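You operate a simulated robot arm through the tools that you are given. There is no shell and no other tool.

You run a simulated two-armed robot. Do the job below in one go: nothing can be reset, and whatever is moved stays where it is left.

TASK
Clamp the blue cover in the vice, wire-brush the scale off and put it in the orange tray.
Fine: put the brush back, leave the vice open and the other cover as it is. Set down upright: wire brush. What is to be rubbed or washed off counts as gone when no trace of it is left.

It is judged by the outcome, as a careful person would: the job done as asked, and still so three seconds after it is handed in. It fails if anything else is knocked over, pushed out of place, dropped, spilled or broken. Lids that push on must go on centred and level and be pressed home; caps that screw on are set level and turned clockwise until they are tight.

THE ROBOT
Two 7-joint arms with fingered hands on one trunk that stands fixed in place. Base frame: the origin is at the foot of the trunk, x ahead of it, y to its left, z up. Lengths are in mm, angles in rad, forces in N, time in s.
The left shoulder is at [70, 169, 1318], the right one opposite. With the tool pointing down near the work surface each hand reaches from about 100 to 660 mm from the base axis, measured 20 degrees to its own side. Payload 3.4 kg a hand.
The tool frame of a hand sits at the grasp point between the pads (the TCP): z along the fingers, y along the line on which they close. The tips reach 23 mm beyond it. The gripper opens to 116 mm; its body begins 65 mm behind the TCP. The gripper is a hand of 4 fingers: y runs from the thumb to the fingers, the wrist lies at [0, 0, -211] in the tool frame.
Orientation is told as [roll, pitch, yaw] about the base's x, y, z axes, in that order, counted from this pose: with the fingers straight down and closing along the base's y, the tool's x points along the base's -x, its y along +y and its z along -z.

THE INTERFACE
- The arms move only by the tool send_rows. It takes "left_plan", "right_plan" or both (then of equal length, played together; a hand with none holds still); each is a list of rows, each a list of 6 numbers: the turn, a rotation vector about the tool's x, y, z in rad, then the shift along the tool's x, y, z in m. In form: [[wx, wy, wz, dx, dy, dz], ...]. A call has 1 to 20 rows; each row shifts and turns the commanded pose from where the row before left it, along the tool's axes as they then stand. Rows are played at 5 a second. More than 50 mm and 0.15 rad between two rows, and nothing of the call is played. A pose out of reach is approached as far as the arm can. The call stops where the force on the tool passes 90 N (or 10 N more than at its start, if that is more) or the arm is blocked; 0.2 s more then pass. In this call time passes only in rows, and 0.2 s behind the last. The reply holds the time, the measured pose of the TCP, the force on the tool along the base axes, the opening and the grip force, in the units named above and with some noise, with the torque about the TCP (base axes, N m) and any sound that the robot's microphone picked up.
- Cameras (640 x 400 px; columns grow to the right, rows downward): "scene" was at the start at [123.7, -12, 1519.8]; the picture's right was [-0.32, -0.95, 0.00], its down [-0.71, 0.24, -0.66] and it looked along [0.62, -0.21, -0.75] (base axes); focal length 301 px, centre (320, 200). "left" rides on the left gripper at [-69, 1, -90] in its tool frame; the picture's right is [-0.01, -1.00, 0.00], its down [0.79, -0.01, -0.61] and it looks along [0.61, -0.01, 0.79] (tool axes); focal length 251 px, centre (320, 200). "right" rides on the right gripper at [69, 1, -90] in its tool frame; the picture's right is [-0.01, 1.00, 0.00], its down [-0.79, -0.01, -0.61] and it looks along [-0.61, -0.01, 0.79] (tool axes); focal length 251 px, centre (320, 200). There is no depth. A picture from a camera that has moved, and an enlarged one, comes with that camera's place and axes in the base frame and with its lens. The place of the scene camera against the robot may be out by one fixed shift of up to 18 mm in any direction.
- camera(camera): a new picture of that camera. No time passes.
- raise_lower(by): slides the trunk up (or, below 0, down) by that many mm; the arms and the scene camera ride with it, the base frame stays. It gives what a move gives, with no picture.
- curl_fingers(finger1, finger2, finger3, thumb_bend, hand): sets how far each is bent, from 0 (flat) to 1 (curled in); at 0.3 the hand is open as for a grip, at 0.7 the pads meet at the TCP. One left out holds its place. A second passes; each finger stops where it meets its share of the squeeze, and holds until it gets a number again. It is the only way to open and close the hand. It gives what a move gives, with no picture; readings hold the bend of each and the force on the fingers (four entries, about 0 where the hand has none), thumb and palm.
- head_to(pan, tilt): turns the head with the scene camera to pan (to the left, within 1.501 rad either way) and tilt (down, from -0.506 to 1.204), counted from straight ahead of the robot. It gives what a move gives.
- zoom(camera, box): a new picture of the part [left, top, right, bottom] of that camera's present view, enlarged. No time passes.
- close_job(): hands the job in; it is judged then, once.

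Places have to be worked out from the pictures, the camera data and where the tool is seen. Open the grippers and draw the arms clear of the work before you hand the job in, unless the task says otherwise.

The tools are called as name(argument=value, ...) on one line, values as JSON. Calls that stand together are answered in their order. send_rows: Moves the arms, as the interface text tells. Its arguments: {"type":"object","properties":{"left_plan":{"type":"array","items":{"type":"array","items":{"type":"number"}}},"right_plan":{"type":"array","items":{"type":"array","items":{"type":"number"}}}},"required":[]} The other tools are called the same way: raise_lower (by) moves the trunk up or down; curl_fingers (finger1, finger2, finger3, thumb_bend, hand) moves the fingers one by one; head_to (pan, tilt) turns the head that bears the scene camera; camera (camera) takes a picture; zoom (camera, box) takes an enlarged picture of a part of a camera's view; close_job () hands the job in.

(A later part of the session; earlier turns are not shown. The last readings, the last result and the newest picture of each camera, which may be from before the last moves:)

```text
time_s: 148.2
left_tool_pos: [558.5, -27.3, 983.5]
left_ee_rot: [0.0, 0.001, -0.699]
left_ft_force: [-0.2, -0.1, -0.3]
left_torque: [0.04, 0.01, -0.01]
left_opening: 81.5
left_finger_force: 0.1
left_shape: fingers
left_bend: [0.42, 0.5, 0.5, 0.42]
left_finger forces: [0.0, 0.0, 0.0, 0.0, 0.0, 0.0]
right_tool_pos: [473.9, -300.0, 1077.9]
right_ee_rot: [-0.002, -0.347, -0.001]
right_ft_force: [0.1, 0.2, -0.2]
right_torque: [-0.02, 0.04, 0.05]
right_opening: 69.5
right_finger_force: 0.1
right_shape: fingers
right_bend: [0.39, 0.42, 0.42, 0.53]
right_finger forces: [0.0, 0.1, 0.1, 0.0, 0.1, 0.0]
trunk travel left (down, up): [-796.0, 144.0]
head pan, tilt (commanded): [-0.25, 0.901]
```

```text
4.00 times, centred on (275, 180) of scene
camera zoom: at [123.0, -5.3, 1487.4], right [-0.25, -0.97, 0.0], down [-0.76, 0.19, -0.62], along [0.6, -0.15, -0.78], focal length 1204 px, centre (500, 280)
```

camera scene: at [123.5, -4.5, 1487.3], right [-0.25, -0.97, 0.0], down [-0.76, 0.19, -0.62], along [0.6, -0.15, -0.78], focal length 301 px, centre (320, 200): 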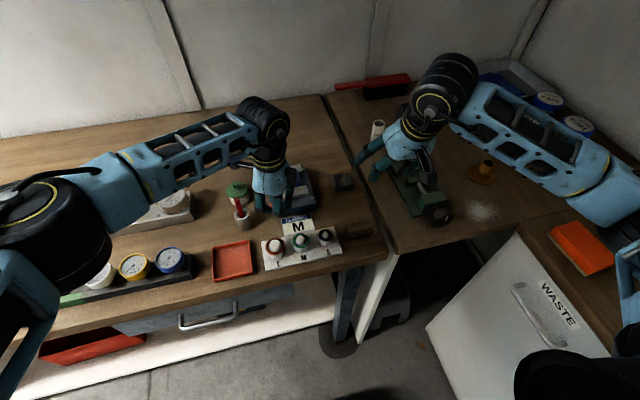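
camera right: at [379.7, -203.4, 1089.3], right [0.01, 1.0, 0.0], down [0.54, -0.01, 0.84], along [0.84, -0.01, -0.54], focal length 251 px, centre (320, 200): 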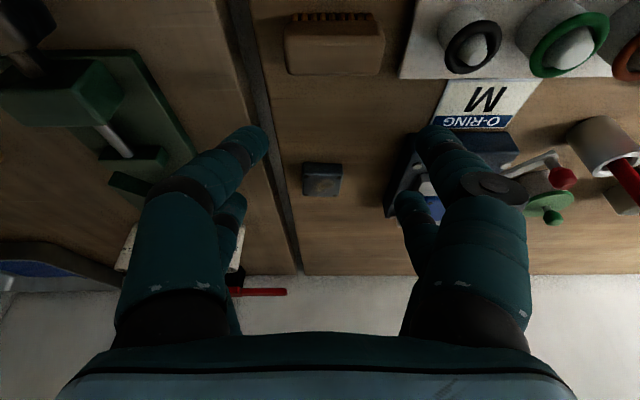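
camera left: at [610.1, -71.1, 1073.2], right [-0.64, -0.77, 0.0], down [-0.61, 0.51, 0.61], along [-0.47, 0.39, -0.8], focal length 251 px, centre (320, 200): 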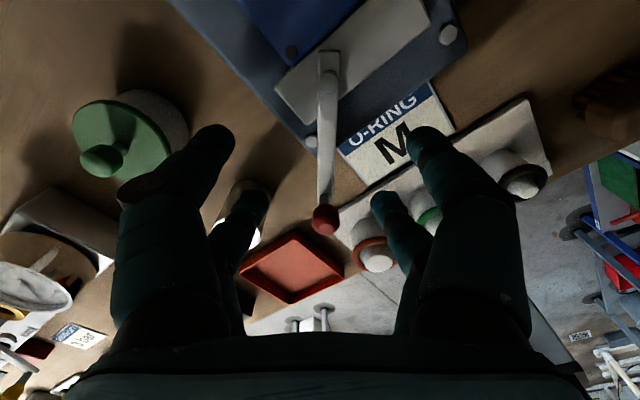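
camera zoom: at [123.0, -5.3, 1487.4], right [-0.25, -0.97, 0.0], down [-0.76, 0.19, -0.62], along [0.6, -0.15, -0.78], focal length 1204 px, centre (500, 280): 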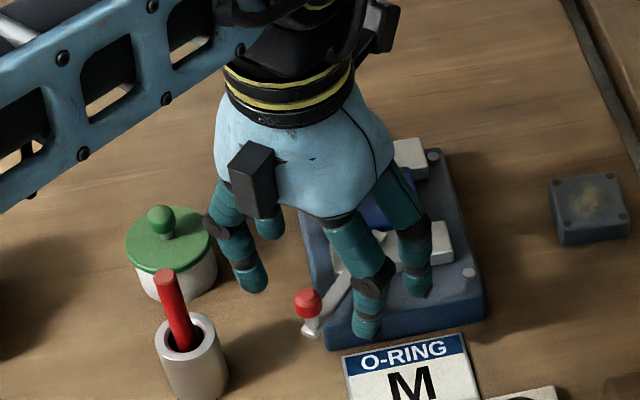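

The ball is between finger2 and finger3. I close these two on it.

curl_fingers(hand="left", finger2=0.7, finger3=0.7)

camera(camera="left")

```text
time_s: 149.2
left_tool_pos: [558.8, -28.2, 983.5]
left_ee_rot: [-0.002, 0.0, -0.699]
left_ft_force: [0.3, -0.3, -1.7]
left_torque: [-0.03, -0.03, 0.0]
left_opening: 81.7
left_finger_force: 2.1
left_shape: fingers
left_bend: [0.42, 0.68, 0.67, 0.42]
left_finger forces: [0.1, 1.8, 1.8, 0.0, 0.1, 0.0]
right_tool_pos: [473.5, -300.1, 1079.1]
right_ee_rot: [-0.001, -0.347, -0.004]
right_ft_force: [-0.1, 0.0, 0.2]
right_torque: [0.01, 0.0, 0.05]
right_opening: 69.6
right_finger_force: 0.1
right_shape: fingers
right_bend: [0.39, 0.42, 0.42, 0.53]
right_finger forces: [0.1, 0.1, 0.0, 0.0, 0.0, 0.1]
trunk travel left (down, up): [-796.0, 144.0]
head pan, tilt (commanded): [-0.25, 0.901]
```

```text
taken
camera left: at [610.3, -71.2, 1073.3], right [-0.64, -0.77, 0.0], down [-0.61, 0.51, 0.61], along [-0.47, 0.39, -0.79], focal length 251 px, centre (320, 200)
```

left: 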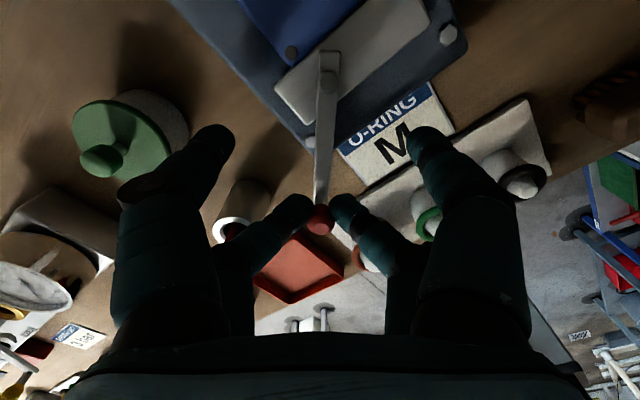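

The two digits hold the ball lightly (1.8 N). I squeeze a little more.

curl_fingers(hand="left", finger2=0.85, finger3=0.85)

zoom(camera="left", box=[220, 130, 420, 290])

```text
time_s: 150.2
left_tool_pos: [557.5, -27.6, 982.9]
left_ee_rot: [0.0, 0.0, -0.699]
left_ft_force: [1.0, -0.1, -4.1]
left_torque: [-0.07, -0.07, 0.01]
left_opening: 81.2
left_finger_force: 6.4
left_shape: fingers
left_bend: [0.42, 0.7, 0.69, 0.42]
left_finger forces: [0.1, 6.8, 6.3, 0.0, 0.0, 0.0]
right_tool_pos: [475.6, -300.6, 1078.2]
right_ee_rot: [-0.003, -0.346, -0.002]
right_ft_force: [0.2, -0.1, -0.8]
right_torque: [0.01, 0.01, 0.0]
right_opening: 69.4
right_finger_force: 0.1
right_shape: fingers
right_bend: [0.39, 0.42, 0.42, 0.53]
right_finger forces: [0.0, 0.1, 0.0, 0.0, 0.1, 0.1]
trunk travel left (down, up): [-796.0, 144.0]
head pan, tilt (commanded): [-0.25, 0.901]
```

```text
2.50 times, centred on (320, 210) of left
camera zoom: at [610.7, -71.3, 1072.9], right [-0.64, -0.77, 0.0], down [-0.61, 0.51, 0.61], along [-0.47, 0.39, -0.79], focal length 629 px, centre (320, 175)
```

zoom: 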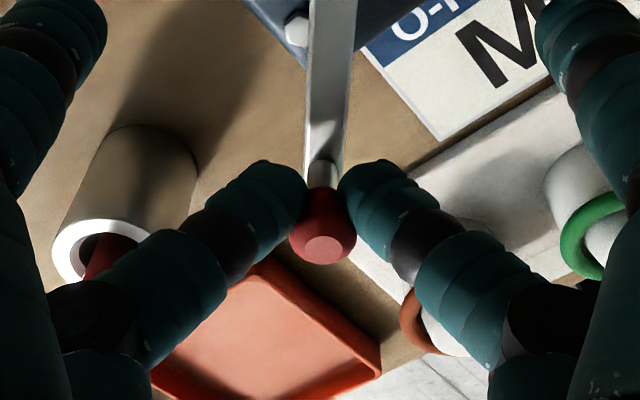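

The ball is caged well. I swing the lever back clockwise about the pivot, 0.3 rad first, to unclamp.

send_rows(left_plan=[[0, 0, 0.1, 0.0002, 0.0039, 0], [0, 0, 0.1, 0.0002, 0.0039, 0], [0, 0, 0.1, 0.0004, 0.0038, 0]])

camera(camera="left")

zoom(camera="scene", box=[210, 130, 340, 230])

```text
time_s: 151.0
left_tool_pos: [566.4, -19.7, 983.0]
left_ee_rot: [0.0, 0.002, -0.998]
left_ft_force: [4.6, -7.3, -4.3]
left_torque: [-0.2, -0.13, 0.06]
left_opening: 81.6
left_finger_force: 9.3
left_shape: fingers
left_bend: [0.42, 0.7, 0.69, 0.42]
left_finger forces: [0.1, 8.1, 10.2, 0.1, 0.0, 0.1]
right_tool_pos: [475.1, -303.4, 1078.0]
right_ee_rot: [-0.002, -0.345, 0.0]
right_ft_force: [-0.9, 0.5, -0.9]
right_torque: [-0.05, 0.02, 0.02]
right_opening: 69.8
right_finger_force: 0.0
right_shape: fingers
right_bend: [0.39, 0.42, 0.42, 0.53]
right_finger forces: [0.1, 0.1, 0.0, 0.0, 0.0, 0.1]
trunk travel left (down, up): [-796.0, 144.0]
head pan, tilt (commanded): [-0.25, 0.901]
```

```text
taken
camera left: at [603.7, -77.8, 1073.0], right [-0.84, -0.55, 0.0], down [-0.44, 0.66, 0.61], along [-0.33, 0.51, -0.79], focal length 251 px, centre (320, 200)
```

left: 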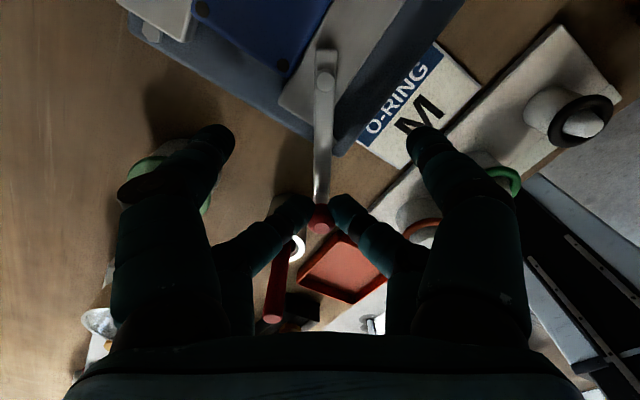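

```text
4.00 times, centred on (275, 180) of scene
camera zoom: at [125.0, -8.1, 1487.1], right [-0.25, -0.97, 0.0], down [-0.76, 0.19, -0.62], along [0.6, -0.15, -0.79], focal length 1204 px, centre (500, 280)
```

zoom: 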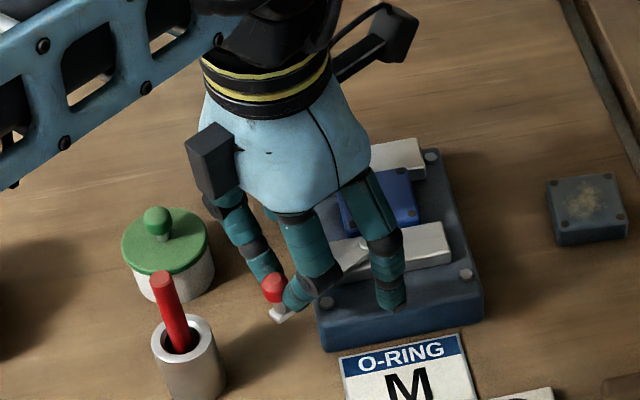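

The lever follows nicely (about 9 N). I continue clockwise by 0.4 rad.

send_rows(left_plan=[[0, 0, 0.1, 0, 0.0036, 0], [0, 0, 0.1, 0, 0.0036, 0], [0, 0, 0.1, 0, 0.0036, 0], [0, 0, 0.1, 0, 0.0036, 0]])

camera(camera="left")

zoom(camera="scene", box=[210, 130, 340, 230])

```text
time_s: 152.0
left_tool_pos: [578.5, -16.2, 984.3]
left_ee_rot: [-0.003, 0.001, -1.398]
left_ft_force: [-1.7, -11.3, -6.3]
left_torque: [-0.3, -0.04, 0.14]
left_opening: 81.3
left_finger_force: 9.4
left_shape: fingers
left_bend: [0.42, 0.7, 0.68, 0.42]
left_finger forces: [0.0, 6.1, 13.0, 0.1, 0.0, 0.1]
right_tool_pos: [473.0, -303.3, 1078.2]
right_ee_rot: [0.001, -0.346, -0.003]
right_ft_force: [-0.1, 0.2, 1.0]
right_torque: [-0.02, 0.02, -0.02]
right_opening: 69.9
right_finger_force: 0.1
right_shape: fingers
right_bend: [0.39, 0.42, 0.42, 0.53]
right_finger forces: [0.1, 0.1, 0.0, 0.0, 0.0, 0.0]
trunk travel left (down, up): [-796.0, 144.0]
head pan, tilt (commanded): [-0.25, 0.901]
```

```text
taken
camera left: at [589.5, -82.9, 1073.4], right [-0.98, -0.18, 0.0], down [-0.14, 0.78, 0.61], along [-0.11, 0.6, -0.79], focal length 251 px, centre (320, 200)
```

left: 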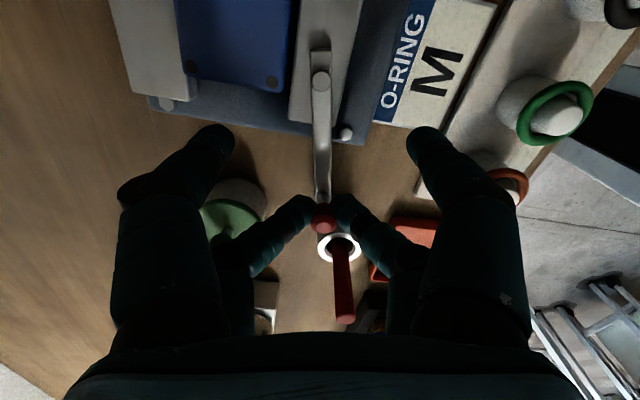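

```text
4.00 times, centred on (275, 180) of scene
camera zoom: at [123.4, -9.3, 1487.2], right [-0.25, -0.97, 0.0], down [-0.76, 0.2, -0.62], along [0.6, -0.15, -0.78], focal length 1204 px, centre (500, 280)
```

zoom: 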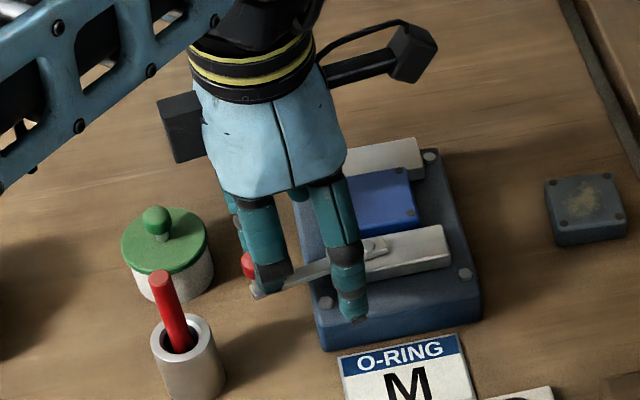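

The jaw is opening. I correct 3 mm radially and continue clockwise 0.3 rad to the fully open position.

send_rows(left_plan=[[0, 0, 0, -0.003, 0, 0], [0, 0, 0.1, -0.0002, 0.0034, 0], [0, 0, 0.1, -0.0002, 0.0034, 0], [0, 0, 0.1, -0.0002, 0.0034, 0]])

camera(camera="left")

zoom(camera="scene", box=[210, 130, 340, 230])

```text
time_s: 153.0
left_tool_pos: [583.0, -14.4, 984.8]
left_ee_rot: [-0.002, 0.0, -1.701]
left_ft_force: [1.3, -10.0, -6.0]
left_torque: [-0.33, -0.04, -0.02]
left_opening: 81.3
left_finger_force: 9.0
left_shape: fingers
left_bend: [0.42, 0.7, 0.67, 0.42]
left_finger forces: [0.0, 9.4, 9.2, 0.0, 0.0, 0.0]
left hand out of reach, approached as far as the arm can: row 4
right_tool_pos: [476.2, -301.2, 1077.0]
right_ee_rot: [0.0, -0.346, -0.002]
right_ft_force: [0.4, -0.1, 0.6]
right_torque: [-0.02, 0.06, -0.04]
right_opening: 69.5
right_finger_force: 0.0
right_shape: fingers
right_bend: [0.39, 0.42, 0.42, 0.53]
right_finger forces: [0.0, 0.0, 0.0, 0.0, 0.1, 0.0]
trunk travel left (down, up): [-796.0, 144.0]
head pan, tilt (commanded): [-0.25, 0.901]
```

```text
taken
camera left: at [574.8, -82.9, 1074.6], right [-0.99, 0.12, 0.0], down [0.1, 0.79, 0.61], along [0.07, 0.6, -0.8], focal length 251 px, centre (320, 200)
```

left: 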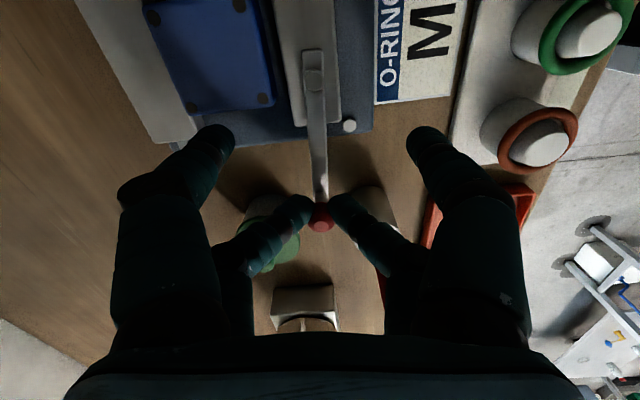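

```text
4.00 times, centred on (275, 180) of scene
camera zoom: at [126.5, -7.1, 1487.0], right [-0.25, -0.97, 0.0], down [-0.76, 0.19, -0.62], along [0.6, -0.15, -0.79], focal length 1204 px, centre (500, 280)
```

zoom: 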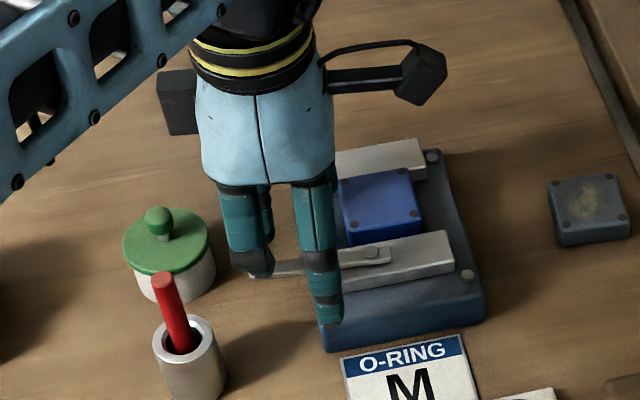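

The wrist is near its yaw limit; the lever is at about −4° (start was about −10°). I push the rest by shifting +6 mm without more yaw.

send_rows(left_plan=[[0, 0, 0, -0.003, 0.002, 0], [0, 0, 0, 0, 0.002, 0], [0, 0, 0, 0, 0.002, 0]])

zoom(camera="left", box=[160, 0, 480, 240])

zoom(camera="scene", box=[210, 130, 340, 230])

```text
time_s: 153.8
left_tool_pos: [585.0, -16.6, 985.2]
left_ee_rot: [-0.002, -0.002, -1.697]
left_ft_force: [2.6, -2.4, -5.7]
left_torque: [-0.19, -0.03, -0.06]
left_opening: 81.4
left_finger_force: 7.3
left_shape: fingers
left_bend: [0.42, 0.7, 0.68, 0.42]
left_finger forces: [0.0, 8.1, 5.6, 0.1, 0.1, 0.0]
left hand out of reach, approached as far as the arm can: row 3
right_tool_pos: [474.9, -299.0, 1076.9]
right_ee_rot: [-0.002, -0.347, -0.003]
right_ft_force: [-0.1, -0.3, 0.2]
right_torque: [0.01, -0.02, 0.02]
right_opening: 69.8
right_finger_force: 0.1
right_shape: fingers
right_bend: [0.39, 0.42, 0.42, 0.53]
right_finger forces: [0.0, 0.0, 0.0, 0.1, 0.0, 0.0]
trunk travel left (down, up): [-796.0, 144.0]
head pan, tilt (commanded): [-0.25, 0.901]
```

```text
1.67 times, centred on (320, 120) of left
camera zoom: at [576.2, -84.3, 1075.3], right [-0.99, 0.12, 0.0], down [0.09, 0.79, 0.61], along [0.07, 0.6, -0.8], focal length 419 px, centre (320, 333)
```

zoom: 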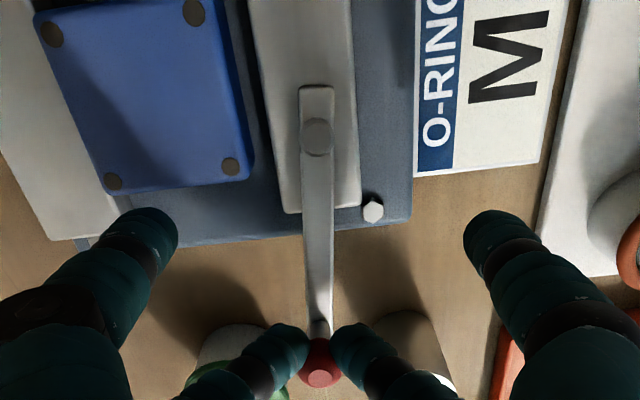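

```text
4.00 times, centred on (275, 180) of scene
camera zoom: at [125.0, -5.7, 1487.2], right [-0.25, -0.97, 0.0], down [-0.76, 0.19, -0.62], along [0.6, -0.15, -0.78], focal length 1204 px, centre (500, 280)
```

zoom: 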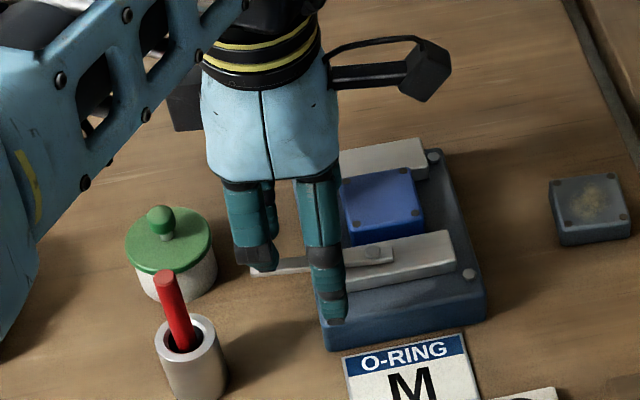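

The vice is open again (lever within about 3° of its start). To bring it fully back, I open the pinch, turn the hand back 0.4 rad about the ball and re-grip.

curl_fingers(hand="left", finger2=0.55, finger3=0.55)

send_rows(left_plan=[[0, 0, -0.1, 0, 0.0019, 0], [0, 0, -0.1, 0, 0.0019, 0], [0, 0, -0.1, 0, 0.0019, 0], [0, 0, -0.1, 0, 0.0019, 0]])

camera(camera="left")

```text
time_s: 154.8
left_tool_pos: [582.8, -16.7, 986.5]
left_ee_rot: [-0.001, -0.001, -1.698]
left_ft_force: [0.4, 0.8, 0.5]
left_torque: [0.0, 0.0, 0.01]
left_opening: 81.4
left_finger_force: 0.0
left_shape: fingers
left_bend: [0.42, 0.55, 0.55, 0.42]
left_finger forces: [0.0, 0.0, 0.0, 0.0, 0.0, 0.1]
right_tool_pos: [472.9, -299.8, 1078.2]
right_ee_rot: [-0.002, -0.348, -0.002]
right_ft_force: [-0.2, 0.0, 0.5]
right_torque: [0.01, 0.02, 0.01]
right_opening: 69.7
right_finger_force: 0.2
right_shape: fingers
right_bend: [0.39, 0.42, 0.42, 0.53]
right_finger forces: [0.0, 0.0, 0.0, 0.1, 0.0, 0.0]
trunk travel left (down, up): [-796.0, 144.0]
head pan, tilt (commanded): [-0.25, 0.901]
```

```text
time_s: 155.8
left_tool_pos: [584.9, -15.4, 986.5]
left_ee_rot: [-0.001, 0.0, -1.347]
left_ft_force: [-0.2, -0.1, 0.1]
left_torque: [0.0, 0.0, -0.01]
left_opening: 81.8
left_finger_force: 0.0
left_shape: fingers
left_bend: [0.42, 0.55, 0.55, 0.42]
left_finger forces: [0.0, 0.0, 0.0, 0.1, 0.1, 0.0]
left hand out of reach, approached as far as the arm can: row 2
right_tool_pos: [472.8, -300.6, 1079.8]
right_ee_rot: [0.0, -0.346, -0.003]
right_ft_force: [-0.2, 1.0, -0.5]
right_torque: [-0.05, -0.02, 0.01]
right_opening: 69.8
right_finger_force: 0.0
right_shape: fingers
right_bend: [0.39, 0.42, 0.42, 0.53]
right_finger forces: [0.0, 0.0, 0.0, 0.0, 0.0, 0.2]
trunk travel left (down, up): [-796.0, 144.0]
head pan, tilt (commanded): [-0.25, 0.901]
```

```text
taken
camera left: at [600.0, -80.7, 1077.3], right [-0.97, -0.23, 0.0], down [-0.18, 0.77, 0.61], along [-0.14, 0.59, -0.8], focal length 251 px, centre (320, 200)
```

left: 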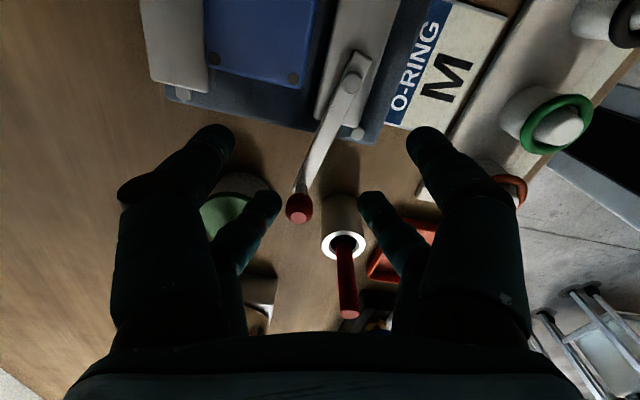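

Measured now: pivot (580, −58), ball (592, −1) – the lever is back at its original angle and the jaw fully back. I lift the left hand up and away to the left.

curl_fingers(hand="left", finger2=0.42, finger3=0.42)

send_rows(left_plan=[[0, 0, 0, 0, 0, -0.03], [0, 0, 0, 0, 0, -0.04], [0, 0, 0, 0, 0, -0.04], [0, 0, 0, 0.02, -0.02, -0.02]])

zoom(camera="scene", box=[210, 130, 340, 230])

```text
time_s: 156.8
left_tool_pos: [586.7, -14.7, 987.8]
left_ee_rot: [0.002, -0.002, -1.349]
left_ft_force: [1.1, 0.2, -0.2]
left_torque: [-0.01, -0.01, 0.0]
left_opening: 81.5
left_finger_force: 0.1
left_shape: fingers
left_bend: [0.42, 0.42, 0.42, 0.42]
left_finger forces: [0.0, 0.0, 0.0, 0.0, 0.0, 0.0]
right_tool_pos: [473.3, -300.9, 1079.5]
right_ee_rot: [-0.003, -0.347, -0.002]
right_ft_force: [0.7, -0.9, 0.0]
right_torque: [0.0, -0.01, 0.02]
right_opening: 69.7
right_finger_force: 0.0
right_shape: fingers
right_bend: [0.39, 0.42, 0.42, 0.53]
right_finger forces: [0.0, 0.1, 0.0, 0.1, 0.1, 0.0]
trunk travel left (down, up): [-796.0, 144.0]
head pan, tilt (commanded): [-0.25, 0.901]
```

```text
time_s: 157.8
left_tool_pos: [562.1, 2.8, 1116.5]
left_ee_rot: [0.001, -0.005, -1.346]
left_ft_force: [0.0, -0.6, 0.1]
left_torque: [-0.02, -0.01, 0.01]
left_opening: 81.8
left_finger_force: 0.0
left_shape: fingers
left_bend: [0.42, 0.42, 0.42, 0.42]
left_finger forces: [0.0, 0.1, 0.0, 0.1, 0.0, 0.1]
right_tool_pos: [472.4, -297.7, 1079.3]
right_ee_rot: [-0.004, -0.347, 0.0]
right_ft_force: [-0.3, 0.6, 0.5]
right_torque: [0.0, -0.03, -0.04]
right_opening: 69.5
right_finger_force: 0.0
right_shape: fingers
right_bend: [0.39, 0.42, 0.42, 0.53]
right_finger forces: [0.1, 0.0, 0.0, 0.0, 0.0, 0.0]
trunk travel left (down, up): [-796.0, 144.0]
head pan, tilt (commanded): [-0.25, 0.901]
```

```text
4.00 times, centred on (275, 180) of scene
camera zoom: at [122.4, -2.1, 1487.4], right [-0.25, -0.97, 0.0], down [-0.76, 0.19, -0.62], along [0.6, -0.16, -0.78], focal length 1204 px, centre (500, 280)
```

zoom: 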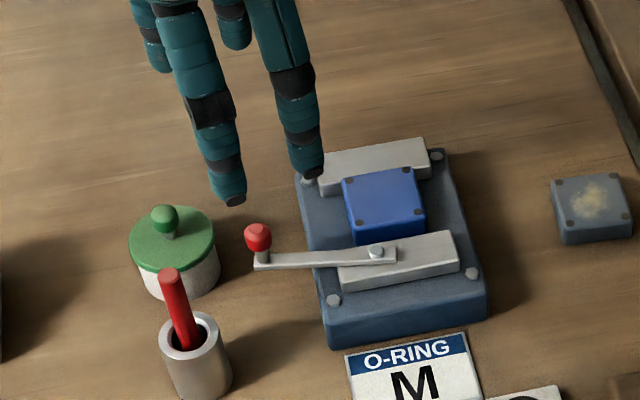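

The lever and jaw look just like at the start, and the cover is clean and free. I move the left hand far to the left.

send_rows(left_plan=[[0, 0, 0, 0.0415, -0.004, -0.002], [0, 0, 0, 0.0415, -0.004, -0.002], [0, 0, 0, 0.0415, -0.004, -0.002], [0, 0, 0, 0.0415, -0.004, -0.002], [0, 0, 0, 0.0415, -0.004, -0.002], [0, 0, 0, 0.0415, -0.004, -0.002], [0, 0, 0, 0.0415, -0.004, -0.002]])

camera(camera="scene")

```text
time_s: 159.4
left_tool_pos: [470.1, 276.9, 1132.3]
left_ee_rot: [0.003, -0.002, -1.349]
left_ft_force: [0.0, 0.5, 0.1]
left_torque: [0.01, -0.01, 0.0]
left_opening: 81.7
left_finger_force: 0.1
left_shape: fingers
left_bend: [0.42, 0.42, 0.42, 0.42]
left_finger forces: [0.0, 0.0, 0.0, 0.0, 0.0, 0.1]
right_tool_pos: [471.5, -299.0, 1080.0]
right_ee_rot: [-0.003, -0.348, -0.002]
right_ft_force: [-0.2, 0.9, -0.6]
right_torque: [0.0, -0.01, 0.02]
right_opening: 69.9
right_finger_force: 0.0
right_shape: fingers
right_bend: [0.39, 0.42, 0.42, 0.53]
right_finger forces: [0.0, 0.0, 0.1, 0.0, 0.0, 0.0]
trunk travel left (down, up): [-796.0, 144.0]
head pan, tilt (commanded): [-0.25, 0.901]
```

```text
taken
camera scene: at [121.6, -3.6, 1487.5], right [-0.25, -0.97, 0.0], down [-0.76, 0.19, -0.62], along [0.6, -0.15, -0.78], focal length 301 px, centre (320, 200)
```

scene: 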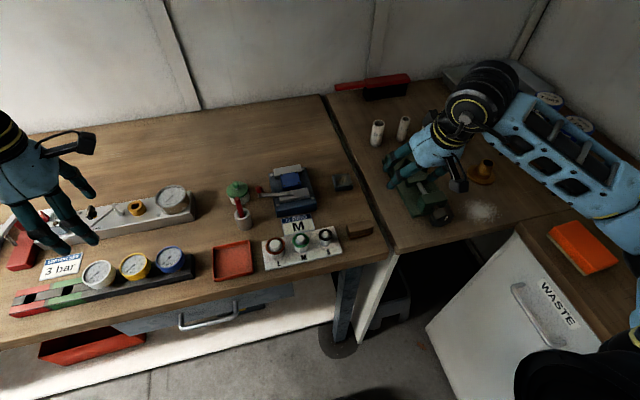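

Clear. I set the right digits to a 59 mm opening and bring the right hand back above the cover in the vice.

curl_fingers(hand="right", finger1=0.5, finger2=0.36, finger3=0.36, thumb_bend=0.48)

send_rows(right_plan=[[0, 0, 0, -0.0206, 0.0328, 0.0128], [0, 0, 0, -0.0206, 0.0328, 0.0128], [0, 0, 0, -0.0206, 0.0328, 0.0128], [0, 0, 0, -0.0206, 0.0328, 0.0128], [0, 0, 0, -0.0206, 0.0328, 0.0128], [0, 0, 0, -0.0206, 0.0328, 0.0128], [0, 0, 0, -0.0206, 0.0328, 0.0128]])

camera(camera="right")

zoom(camera="right", box=[240, 0, 440, 130])

```text
time_s: 160.4
left_tool_pos: [471.5, 277.0, 1132.6]
left_ee_rot: [0.001, 0.002, -1.347]
left_ft_force: [-0.1, 0.5, 0.1]
left_torque: [0.04, -0.08, 0.01]
left_opening: 81.8
left_finger_force: 0.1
left_shape: fingers
left_bend: [0.42, 0.42, 0.42, 0.42]
left_finger forces: [0.0, 0.0, 0.1, 0.1, 0.1, 0.0]
right_tool_pos: [473.3, -300.7, 1078.8]
right_ee_rot: [0.001, -0.347, -0.001]
right_ft_force: [-0.1, 0.3, 0.4]
right_torque: [0.02, 0.01, 0.01]
right_opening: 61.5
right_finger_force: 0.1
right_shape: fingers
right_bend: [0.5, 0.36, 0.36, 0.48]
right_finger forces: [0.1, 0.1, 0.0, 0.0, 0.0, 0.0]
trunk travel left (down, up): [-796.0, 144.0]
head pan, tilt (commanded): [-0.25, 0.901]
```

```text
time_s: 162.0
left_tool_pos: [473.6, 277.8, 1132.0]
left_ee_rot: [-0.003, -0.001, -1.347]
left_ft_force: [0.6, -0.5, -0.1]
left_torque: [0.02, -0.01, -0.01]
left_opening: 81.5
left_finger_force: 0.2
left_shape: fingers
left_bend: [0.42, 0.42, 0.42, 0.42]
left_finger forces: [0.0, 0.0, 0.0, 0.0, 0.0, 0.1]
right_tool_pos: [642.1, -68.1, 1043.5]
right_ee_rot: [-0.006, -0.346, 0.001]
right_ft_force: [-0.1, 0.7, -0.4]
right_torque: [0.02, -0.03, 0.01]
right_opening: 61.3
right_finger_force: 0.1
right_shape: fingers
right_bend: [0.5, 0.36, 0.36, 0.48]
right_finger forces: [0.0, 0.1, 0.0, 0.1, 0.1, 0.1]
trunk travel left (down, up): [-796.0, 144.0]
head pan, tilt (commanded): [-0.25, 0.901]
```

```text
taken
camera right: at [547.4, -67.1, 1104.7], right [0.01, 1.0, 0.0], down [0.54, 0.0, 0.84], along [0.84, -0.01, -0.54], focal length 251 px, centre (320, 200)
```

right: 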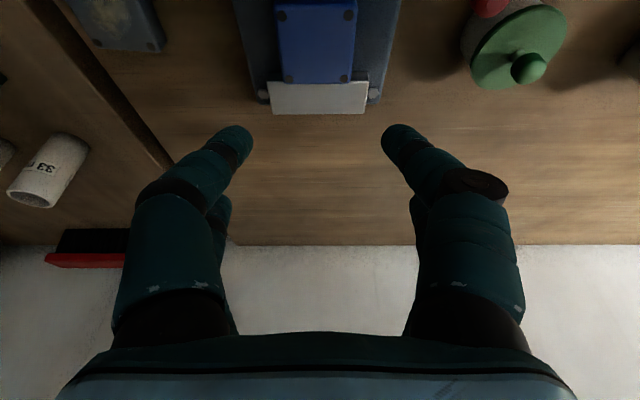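

```text
3.08 times, centred on (340, 65) of right
camera zoom: at [547.4, -67.1, 1104.7], right [0.01, 1.0, 0.0], down [0.54, 0.0, 0.84], along [0.84, -0.01, -0.54], focal length 774 px, centre (258, 615)
```

zoom: 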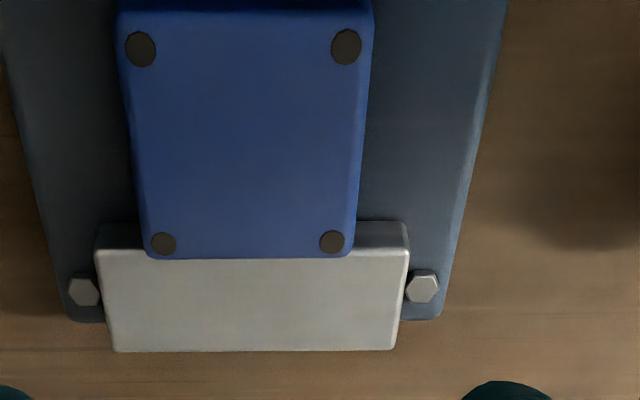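

The cover is spotless in this close view; its centre is (628.3, −69.7). I align and descend to TCP z ≈ 985.

send_rows(right_plan=[[0, 0, 0, 0.0123, -0.0008, 0.0267], [0, 0, 0, 0.0123, -0.0008, 0.0267]])

zoom(camera="right", box=[200, 20, 460, 200])

```text
time_s: 162.6
left_tool_pos: [471.3, 277.3, 1131.8]
left_ee_rot: [0.0, 0.001, -1.346]
left_ft_force: [-0.5, 0.1, -0.4]
left_torque: [0.01, -0.01, 0.02]
left_opening: 81.5
left_finger_force: 0.0
left_shape: fingers
left_bend: [0.42, 0.42, 0.42, 0.42]
left_finger forces: [0.0, 0.0, 0.0, 0.0, 0.0, 0.0]
right_tool_pos: [636.6, -73.0, 983.7]
right_ee_rot: [-0.003, -0.346, -0.001]
right_ft_force: [0.8, -0.1, 0.9]
right_torque: [0.0, 0.0, -0.04]
right_opening: 61.3
right_finger_force: 0.0
right_shape: fingers
right_bend: [0.5, 0.36, 0.36, 0.48]
right_finger forces: [0.0, 0.0, 0.0, 0.0, 0.0, 0.0]
trunk travel left (down, up): [-796.0, 144.0]
head pan, tilt (commanded): [-0.25, 0.901]
```

```text
2.22 times, centred on (330, 110) of right
camera zoom: at [541.3, -71.9, 1045.4], right [0.01, 1.0, 0.0], down [0.54, -0.01, 0.84], along [0.84, -0.01, -0.54], focal length 559 px, centre (298, 400)
```

zoom: 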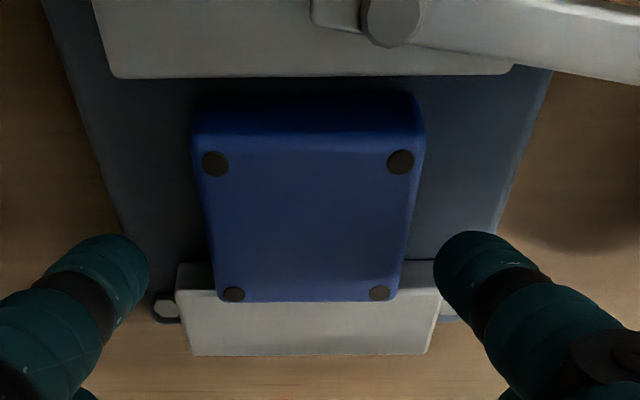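

I shift +3.3 mm in y and descend to TCP z ≈ 967.

send_rows(right_plan=[[0, 0, 0, 0.0026, 0.0033, 0.0078], [0, 0, 0, 0.0026, 0, 0.0078]])

zoom(camera="right", box=[200, 20, 460, 200])

```text
time_s: 163.2
left_tool_pos: [472.4, 277.2, 1132.5]
left_ee_rot: [0.0, 0.001, -1.346]
left_ft_force: [0.1, -0.7, 0.2]
left_torque: [0.01, 0.01, 0.02]
left_opening: 81.3
left_finger_force: 0.1
left_shape: fingers
left_bend: [0.42, 0.42, 0.42, 0.42]
left_finger forces: [0.0, 0.1, 0.1, 0.1, 0.0, 0.1]
right_tool_pos: [637.0, -69.4, 968.9]
right_ee_rot: [-0.002, -0.347, -0.002]
right_ft_force: [0.2, -0.2, -0.5]
right_torque: [0.03, 0.02, 0.06]
right_opening: 61.6
right_finger_force: 0.0
right_shape: fingers
right_bend: [0.5, 0.36, 0.36, 0.48]
right_finger forces: [0.0, 0.1, 0.0, 0.0, 0.0, 0.1]
trunk travel left (down, up): [-796.0, 144.0]
head pan, tilt (commanded): [-0.25, 0.901]
```

```text
2.22 times, centred on (330, 110) of right
camera zoom: at [542.7, -68.5, 1030.6], right [0.01, 1.0, 0.0], down [0.54, -0.01, 0.84], along [0.84, -0.01, -0.54], focal length 559 px, centre (298, 400)
```

zoom: 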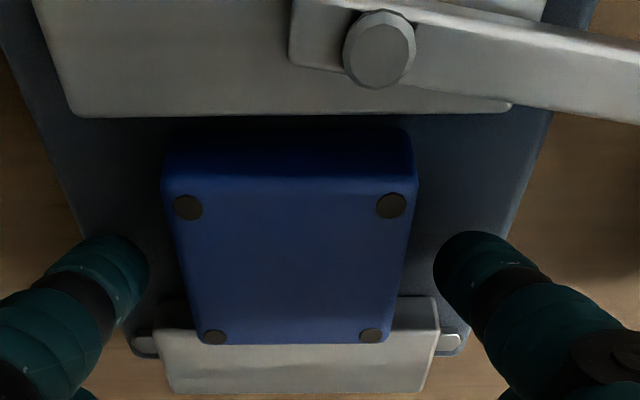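

Centred. I close finger1 and thumb on the cover.

curl_fingers(hand="right", finger1=0.7, thumb_bend=0.7)

zoom(camera="right", box=[200, 20, 460, 200])

```text
time_s: 164.2
left_tool_pos: [471.8, 276.7, 1132.8]
left_ee_rot: [0.0, 0.0, -1.347]
left_ft_force: [0.6, -0.1, -0.3]
left_torque: [0.0, -0.02, -0.01]
left_opening: 81.6
left_finger_force: 0.1
left_shape: fingers
left_bend: [0.42, 0.42, 0.42, 0.42]
left_finger forces: [0.1, 0.0, 0.0, 0.0, 0.0, 0.0]
right_tool_pos: [637.7, -69.0, 969.8]
right_ee_rot: [-0.002, -0.347, -0.003]
right_ft_force: [-1.0, 0.7, 1.4]
right_torque: [0.0, 0.01, 0.03]
right_opening: 41.9
right_finger_force: 10.3
right_shape: fingers
right_bend: [0.52, 0.36, 0.36, 0.61]
right_finger forces: [10.4, 0.1, 0.0, 0.1, 10.9, 0.1]
trunk travel left (down, up): [-796.0, 144.0]
head pan, tilt (commanded): [-0.25, 0.901]
```

```text
2.22 times, centred on (330, 110) of right
camera zoom: at [542.4, -68.8, 1031.0], right [0.01, 1.0, 0.0], down [0.54, -0.01, 0.84], along [0.84, -0.01, -0.54], focal length 559 px, centre (298, 400)
```

zoom: 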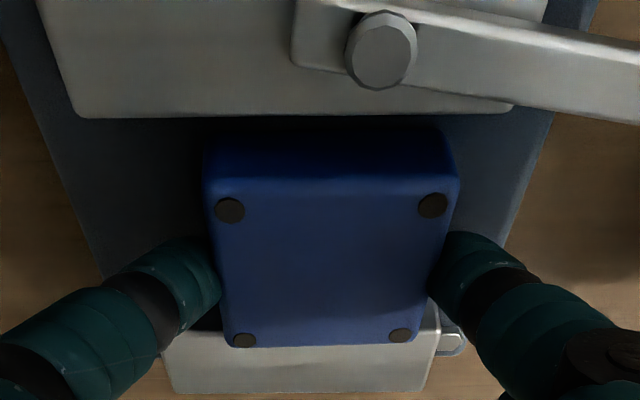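

Gripped (10.4 N each). I lift the cover straight out of the vice.

send_rows(right_plan=[[0, 0, 0, -0.0017, 0, -0.0047], [0, 0, 0, -0.0034, 0, -0.0094], [0, 0, 0, -0.0068, 0, -0.0188], [0, 0, 0, -0.0085, 0, -0.0235], [0, 0, 0, -0.0103, 0, -0.0282]])

camera(camera="right")

zoom(camera="scene", box=[200, 110, 340, 220])

```text
time_s: 165.4
left_tool_pos: [470.7, 275.5, 1133.2]
left_ee_rot: [0.001, 0.0, -1.347]
left_ft_force: [-0.7, 0.0, 0.0]
left_torque: [-0.04, -0.01, -0.02]
left_opening: 81.6
left_finger_force: 0.2
left_shape: fingers
left_bend: [0.42, 0.42, 0.42, 0.42]
left_finger forces: [0.0, 0.0, 0.0, 0.0, 0.1, 0.0]
right_tool_pos: [636.5, -71.1, 1062.2]
right_ee_rot: [-0.001, -0.348, -0.004]
right_ft_force: [-0.4, 0.6, -0.8]
right_torque: [-0.03, 0.04, -0.01]
right_opening: 41.6
right_finger_force: 10.0
right_shape: fingers
right_bend: [0.51, 0.36, 0.36, 0.61]
right_finger forces: [10.6, 0.1, 0.1, 0.1, 10.5, 0.0]
trunk travel left (down, up): [-796.0, 144.0]
head pan, tilt (commanded): [-0.25, 0.901]
```

```text
taken
camera right: at [542.7, -69.6, 1123.1], right [0.01, 1.0, 0.0], down [0.54, -0.01, 0.84], along [0.84, -0.01, -0.54], focal length 251 px, centre (320, 200)
```

right: 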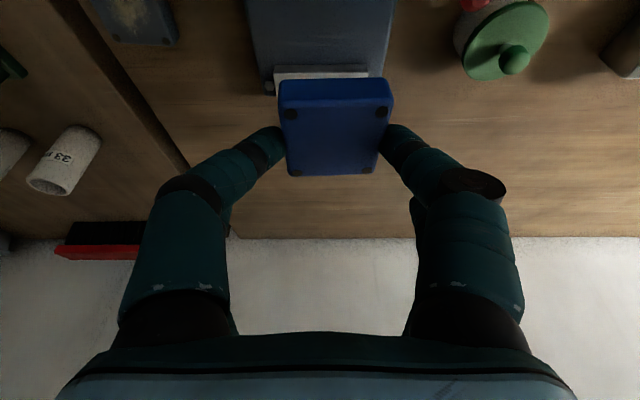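

```text
3.64 times, centred on (270, 165) of scene
camera zoom: at [122.5, -5.3, 1487.3], right [-0.25, -0.97, 0.0], down [-0.76, 0.19, -0.62], along [0.6, -0.15, -0.78], focal length 1095 px, centre (502, 327)
```

zoom: 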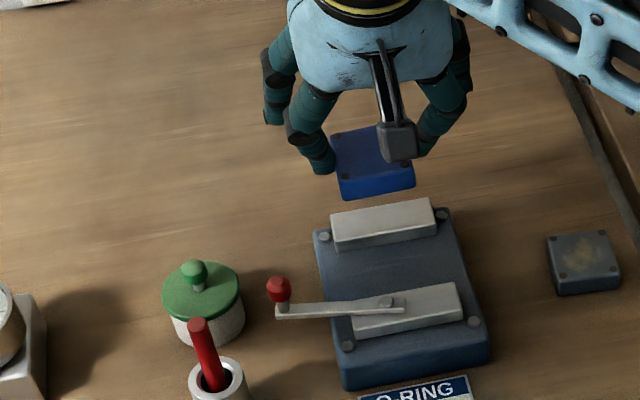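

The cover is out and the vice is empty and open. I tuck finger2/finger3 in and turn the hand 0.78 rad in place, so that the pinch lies along the tray's diagonal where there is room for the digits.

curl_fingers(hand="right", finger2=0.52, finger3=0.52)

send_rows(right_plan=[[-0.0443, 0, -0.1222, 0, 0, 0], [-0.0443, 0, -0.1222, 0, 0, 0], [-0.0443, 0, -0.1222, 0, 0, 0], [-0.0443, 0, -0.1222, 0, 0, 0], [-0.0443, 0, -0.1222, 0, 0, 0], [-0.0443, 0, -0.1222, 0, 0, 0]])

camera(camera="right")

camera(camera="scene")

```text
time_s: 166.4
left_tool_pos: [472.0, 276.1, 1132.5]
left_ee_rot: [0.0, 0.0, -1.346]
left_ft_force: [-0.1, -0.2, -0.5]
left_torque: [-0.01, 0.03, -0.02]
left_opening: 81.7
left_finger_force: 0.1
left_shape: fingers
left_bend: [0.42, 0.42, 0.42, 0.42]
left_finger forces: [0.1, 0.1, 0.0, 0.0, 0.0, 0.0]
right_tool_pos: [637.8, -69.9, 1061.9]
right_ee_rot: [-0.001, -0.347, -0.002]
right_ft_force: [-0.9, 0.5, -1.0]
right_torque: [-0.01, -0.03, 0.01]
right_opening: 41.5
right_finger_force: 10.4
right_shape: fingers
right_bend: [0.51, 0.52, 0.52, 0.61]
right_finger forces: [10.5, 0.0, 0.1, 0.0, 10.6, 0.0]
trunk travel left (down, up): [-796.0, 144.0]
head pan, tilt (commanded): [-0.25, 0.901]
```

```text
time_s: 167.8
left_tool_pos: [471.4, 277.2, 1132.9]
left_ee_rot: [-0.001, 0.001, -1.347]
left_ft_force: [0.3, -0.1, 0.2]
left_torque: [-0.02, -0.01, -0.02]
left_opening: 81.5
left_finger_force: 0.0
left_shape: fingers
left_bend: [0.42, 0.42, 0.42, 0.42]
left_finger forces: [0.0, 0.0, 0.0, 0.0, 0.1, 0.0]
right_tool_pos: [637.7, -71.3, 1059.4]
right_ee_rot: [0.0, -0.346, 0.778]
right_ft_force: [-0.1, -0.5, -1.1]
right_torque: [0.01, 0.02, 0.01]
right_opening: 41.7
right_finger_force: 11.4
right_shape: fingers
right_bend: [0.51, 0.52, 0.52, 0.61]
right_finger forces: [10.5, 0.0, 0.0, 0.0, 10.5, 0.1]
trunk travel left (down, up): [-796.0, 144.0]
head pan, tilt (commanded): [-0.25, 0.901]
```

```text
taken
camera right: at [569.6, -136.8, 1121.5], right [-0.7, 0.72, 0.0], down [0.39, 0.38, 0.84], along [0.6, 0.59, -0.54], focal length 251 px, centre (320, 200)
```

right: 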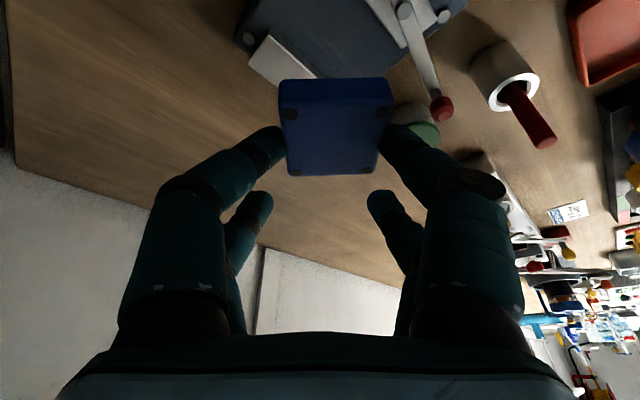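

```text
taken
camera scene: at [123.2, -5.4, 1487.3], right [-0.25, -0.97, 0.0], down [-0.76, 0.19, -0.62], along [0.6, -0.15, -0.78], focal length 301 px, centre (320, 200)
```

scene: 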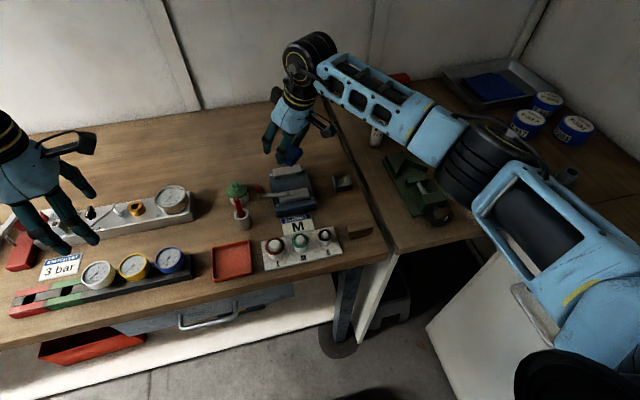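

The cover stays firm in the grip. I carry it over to above the tray; the left hand moves a bit further left at the same time.

send_rows(right_plan=[[0, 0, 0, 0.0001, 0.0395, -0.0019], [0, 0, 0, 0.0001, 0.0395, -0.0019], [0, 0, 0, 0.0001, 0.0395, -0.0019], [0, 0, 0, 0.0001, 0.0395, -0.0019], [0, 0, 0, 0.0001, 0.0395, -0.0019], [0, 0, 0, 0.0001, 0.0395, -0.0019]], left_plan=[[0, 0, 0, 0.03, 0, -0.005], [0, 0, 0, 0.03, 0, -0.005], [0, 0, 0, 0, 0, 0], [0, 0, 0, 0, 0, 0], [0, 0, 0, 0, 0, 0], [0, 0, 0, 0, 0, 0]])

camera(camera="right")

zoom(camera="scene", box=[160, 160, 320, 300])

```text
time_s: 169.2
left_tool_pos: [458.7, 336.4, 1140.2]
left_ee_rot: [0.001, -0.002, -1.347]
left_ft_force: [0.8, 0.2, -0.3]
left_torque: [0.01, 0.0, -0.01]
left_opening: 81.4
left_finger_force: 0.0
left_shape: fingers
left_bend: [0.42, 0.42, 0.42, 0.42]
left_finger forces: [0.0, 0.0, 0.0, 0.1, 0.0, 0.0]
right_tool_pos: [469.1, 95.3, 1072.7]
right_ee_rot: [-0.002, -0.346, 0.777]
right_ft_force: [0.1, -0.1, -0.3]
right_torque: [-0.02, -0.01, -0.04]
right_opening: 41.7
right_finger_force: 10.2
right_shape: fingers
right_bend: [0.51, 0.52, 0.52, 0.61]
right_finger forces: [10.6, 0.1, 0.0, 0.1, 10.5, 0.0]
trunk travel left (down, up): [-796.0, 144.0]
head pan, tilt (commanded): [-0.25, 0.901]
```

```text
taken
camera right: at [400.7, 29.4, 1132.9], right [-0.7, 0.72, 0.0], down [0.39, 0.38, 0.84], along [0.6, 0.59, -0.54], focal length 251 px, centre (320, 200)
```

right: 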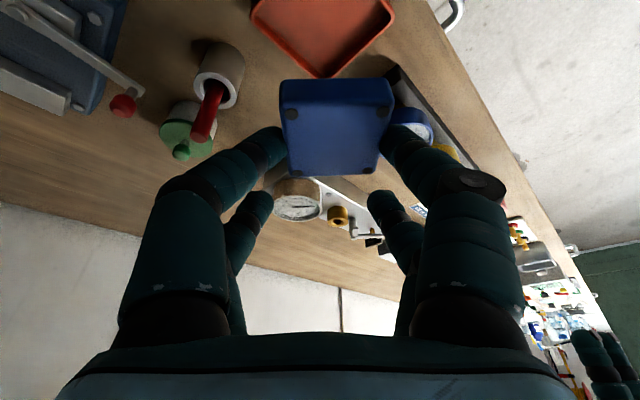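

```text
2.86 times, centred on (240, 230) of scene
camera zoom: at [122.5, -4.2, 1487.4], right [-0.25, -0.97, 0.0], down [-0.76, 0.19, -0.62], along [0.6, -0.15, -0.78], focal length 860 px, centre (549, 114)
```

zoom: 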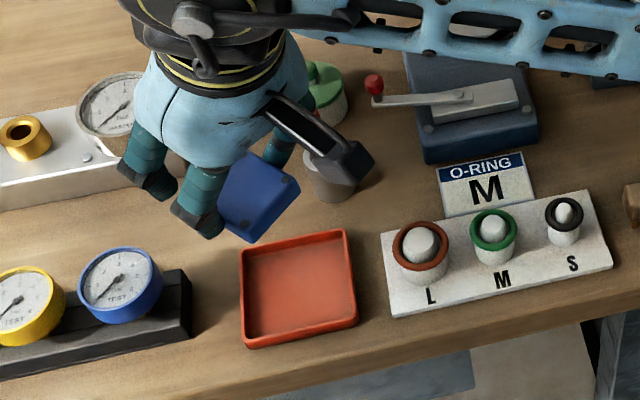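

The cover is above and behind the tray. I take a closer look to fix the tray's position relative to the hand.

zoom(camera="right", box=[220, 0, 440, 190])

camera(camera="left")

```text
2.11 times, centred on (330, 95) of right
camera zoom: at [400.7, 29.4, 1132.9], right [-0.7, 0.72, 0.0], down [0.39, 0.38, 0.84], along [0.6, 0.59, -0.54], focal length 529 px, centre (299, 421)
```

zoom: 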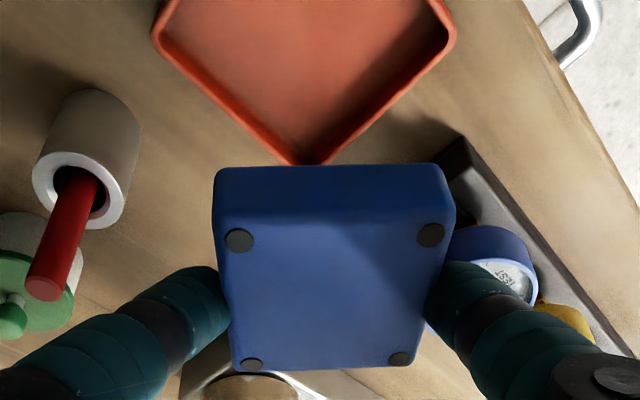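

```text
taken
camera left: at [473.6, 270.2, 1231.0], right [-0.97, -0.23, 0.0], down [-0.18, 0.77, 0.61], along [-0.14, 0.59, -0.8], focal length 251 px, centre (320, 200)
```

left: 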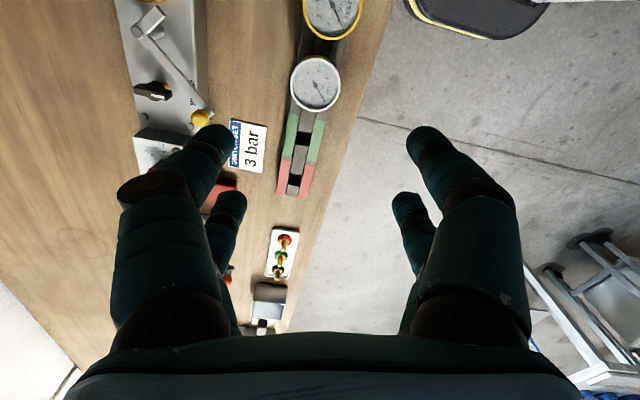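

The tray's centre is about (459, 92), inside half-width about 38 mm. I lower the cover to just above the rim (bottom at z ≈ 922).

send_rows(right_plan=[[0, 0, 0, 0.0124, -0.0006, 0.0337], [0, 0, 0, 0.0124, -0.0006, 0.0337], [0, 0, 0, 0.0124, -0.0006, 0.0337]])

camera(camera="right")

zoom(camera="scene", box=[170, 190, 290, 300])

```text
time_s: 170.0
left_tool_pos: [458.6, 336.2, 1141.3]
left_ee_rot: [-0.001, -0.001, -1.347]
left_ft_force: [-0.2, -0.1, 0.2]
left_torque: [-0.01, -0.01, -0.01]
left_opening: 81.6
left_finger_force: 0.0
left_shape: fingers
left_bend: [0.42, 0.42, 0.42, 0.42]
left_finger forces: [0.0, 0.0, 0.0, 0.0, 0.0, 0.0]
right_tool_pos: [469.0, 92.5, 962.6]
right_ee_rot: [-0.001, -0.348, 0.779]
right_ft_force: [0.0, -1.2, -1.1]
right_torque: [0.07, -0.02, 0.01]
right_opening: 41.8
right_finger_force: 10.7
right_shape: fingers
right_bend: [0.51, 0.52, 0.52, 0.61]
right_finger forces: [10.5, 0.0, 0.0, 0.0, 10.6, 0.1]
trunk travel left (down, up): [-796.0, 144.0]
head pan, tilt (commanded): [-0.25, 0.901]
```

```text
taken
camera right: at [401.7, 25.9, 1023.5], right [-0.7, 0.72, 0.0], down [0.39, 0.38, 0.84], along [0.6, 0.59, -0.54], focal length 251 px, centre (320, 200)
```

right: 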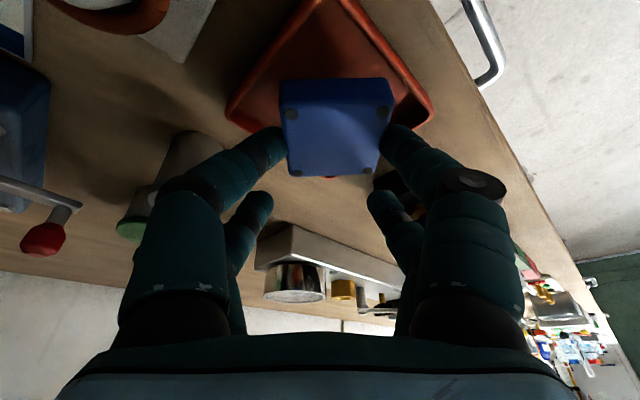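

```text
3.64 times, centred on (230, 245) of scene
camera zoom: at [123.2, -5.4, 1487.4], right [-0.25, -0.97, 0.0], down [-0.76, 0.19, -0.62], along [0.6, -0.15, -0.78], focal length 1095 px, centre (647, 36)
```

zoom: 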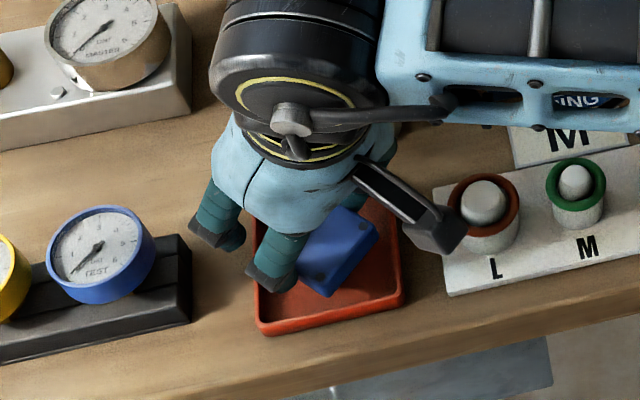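

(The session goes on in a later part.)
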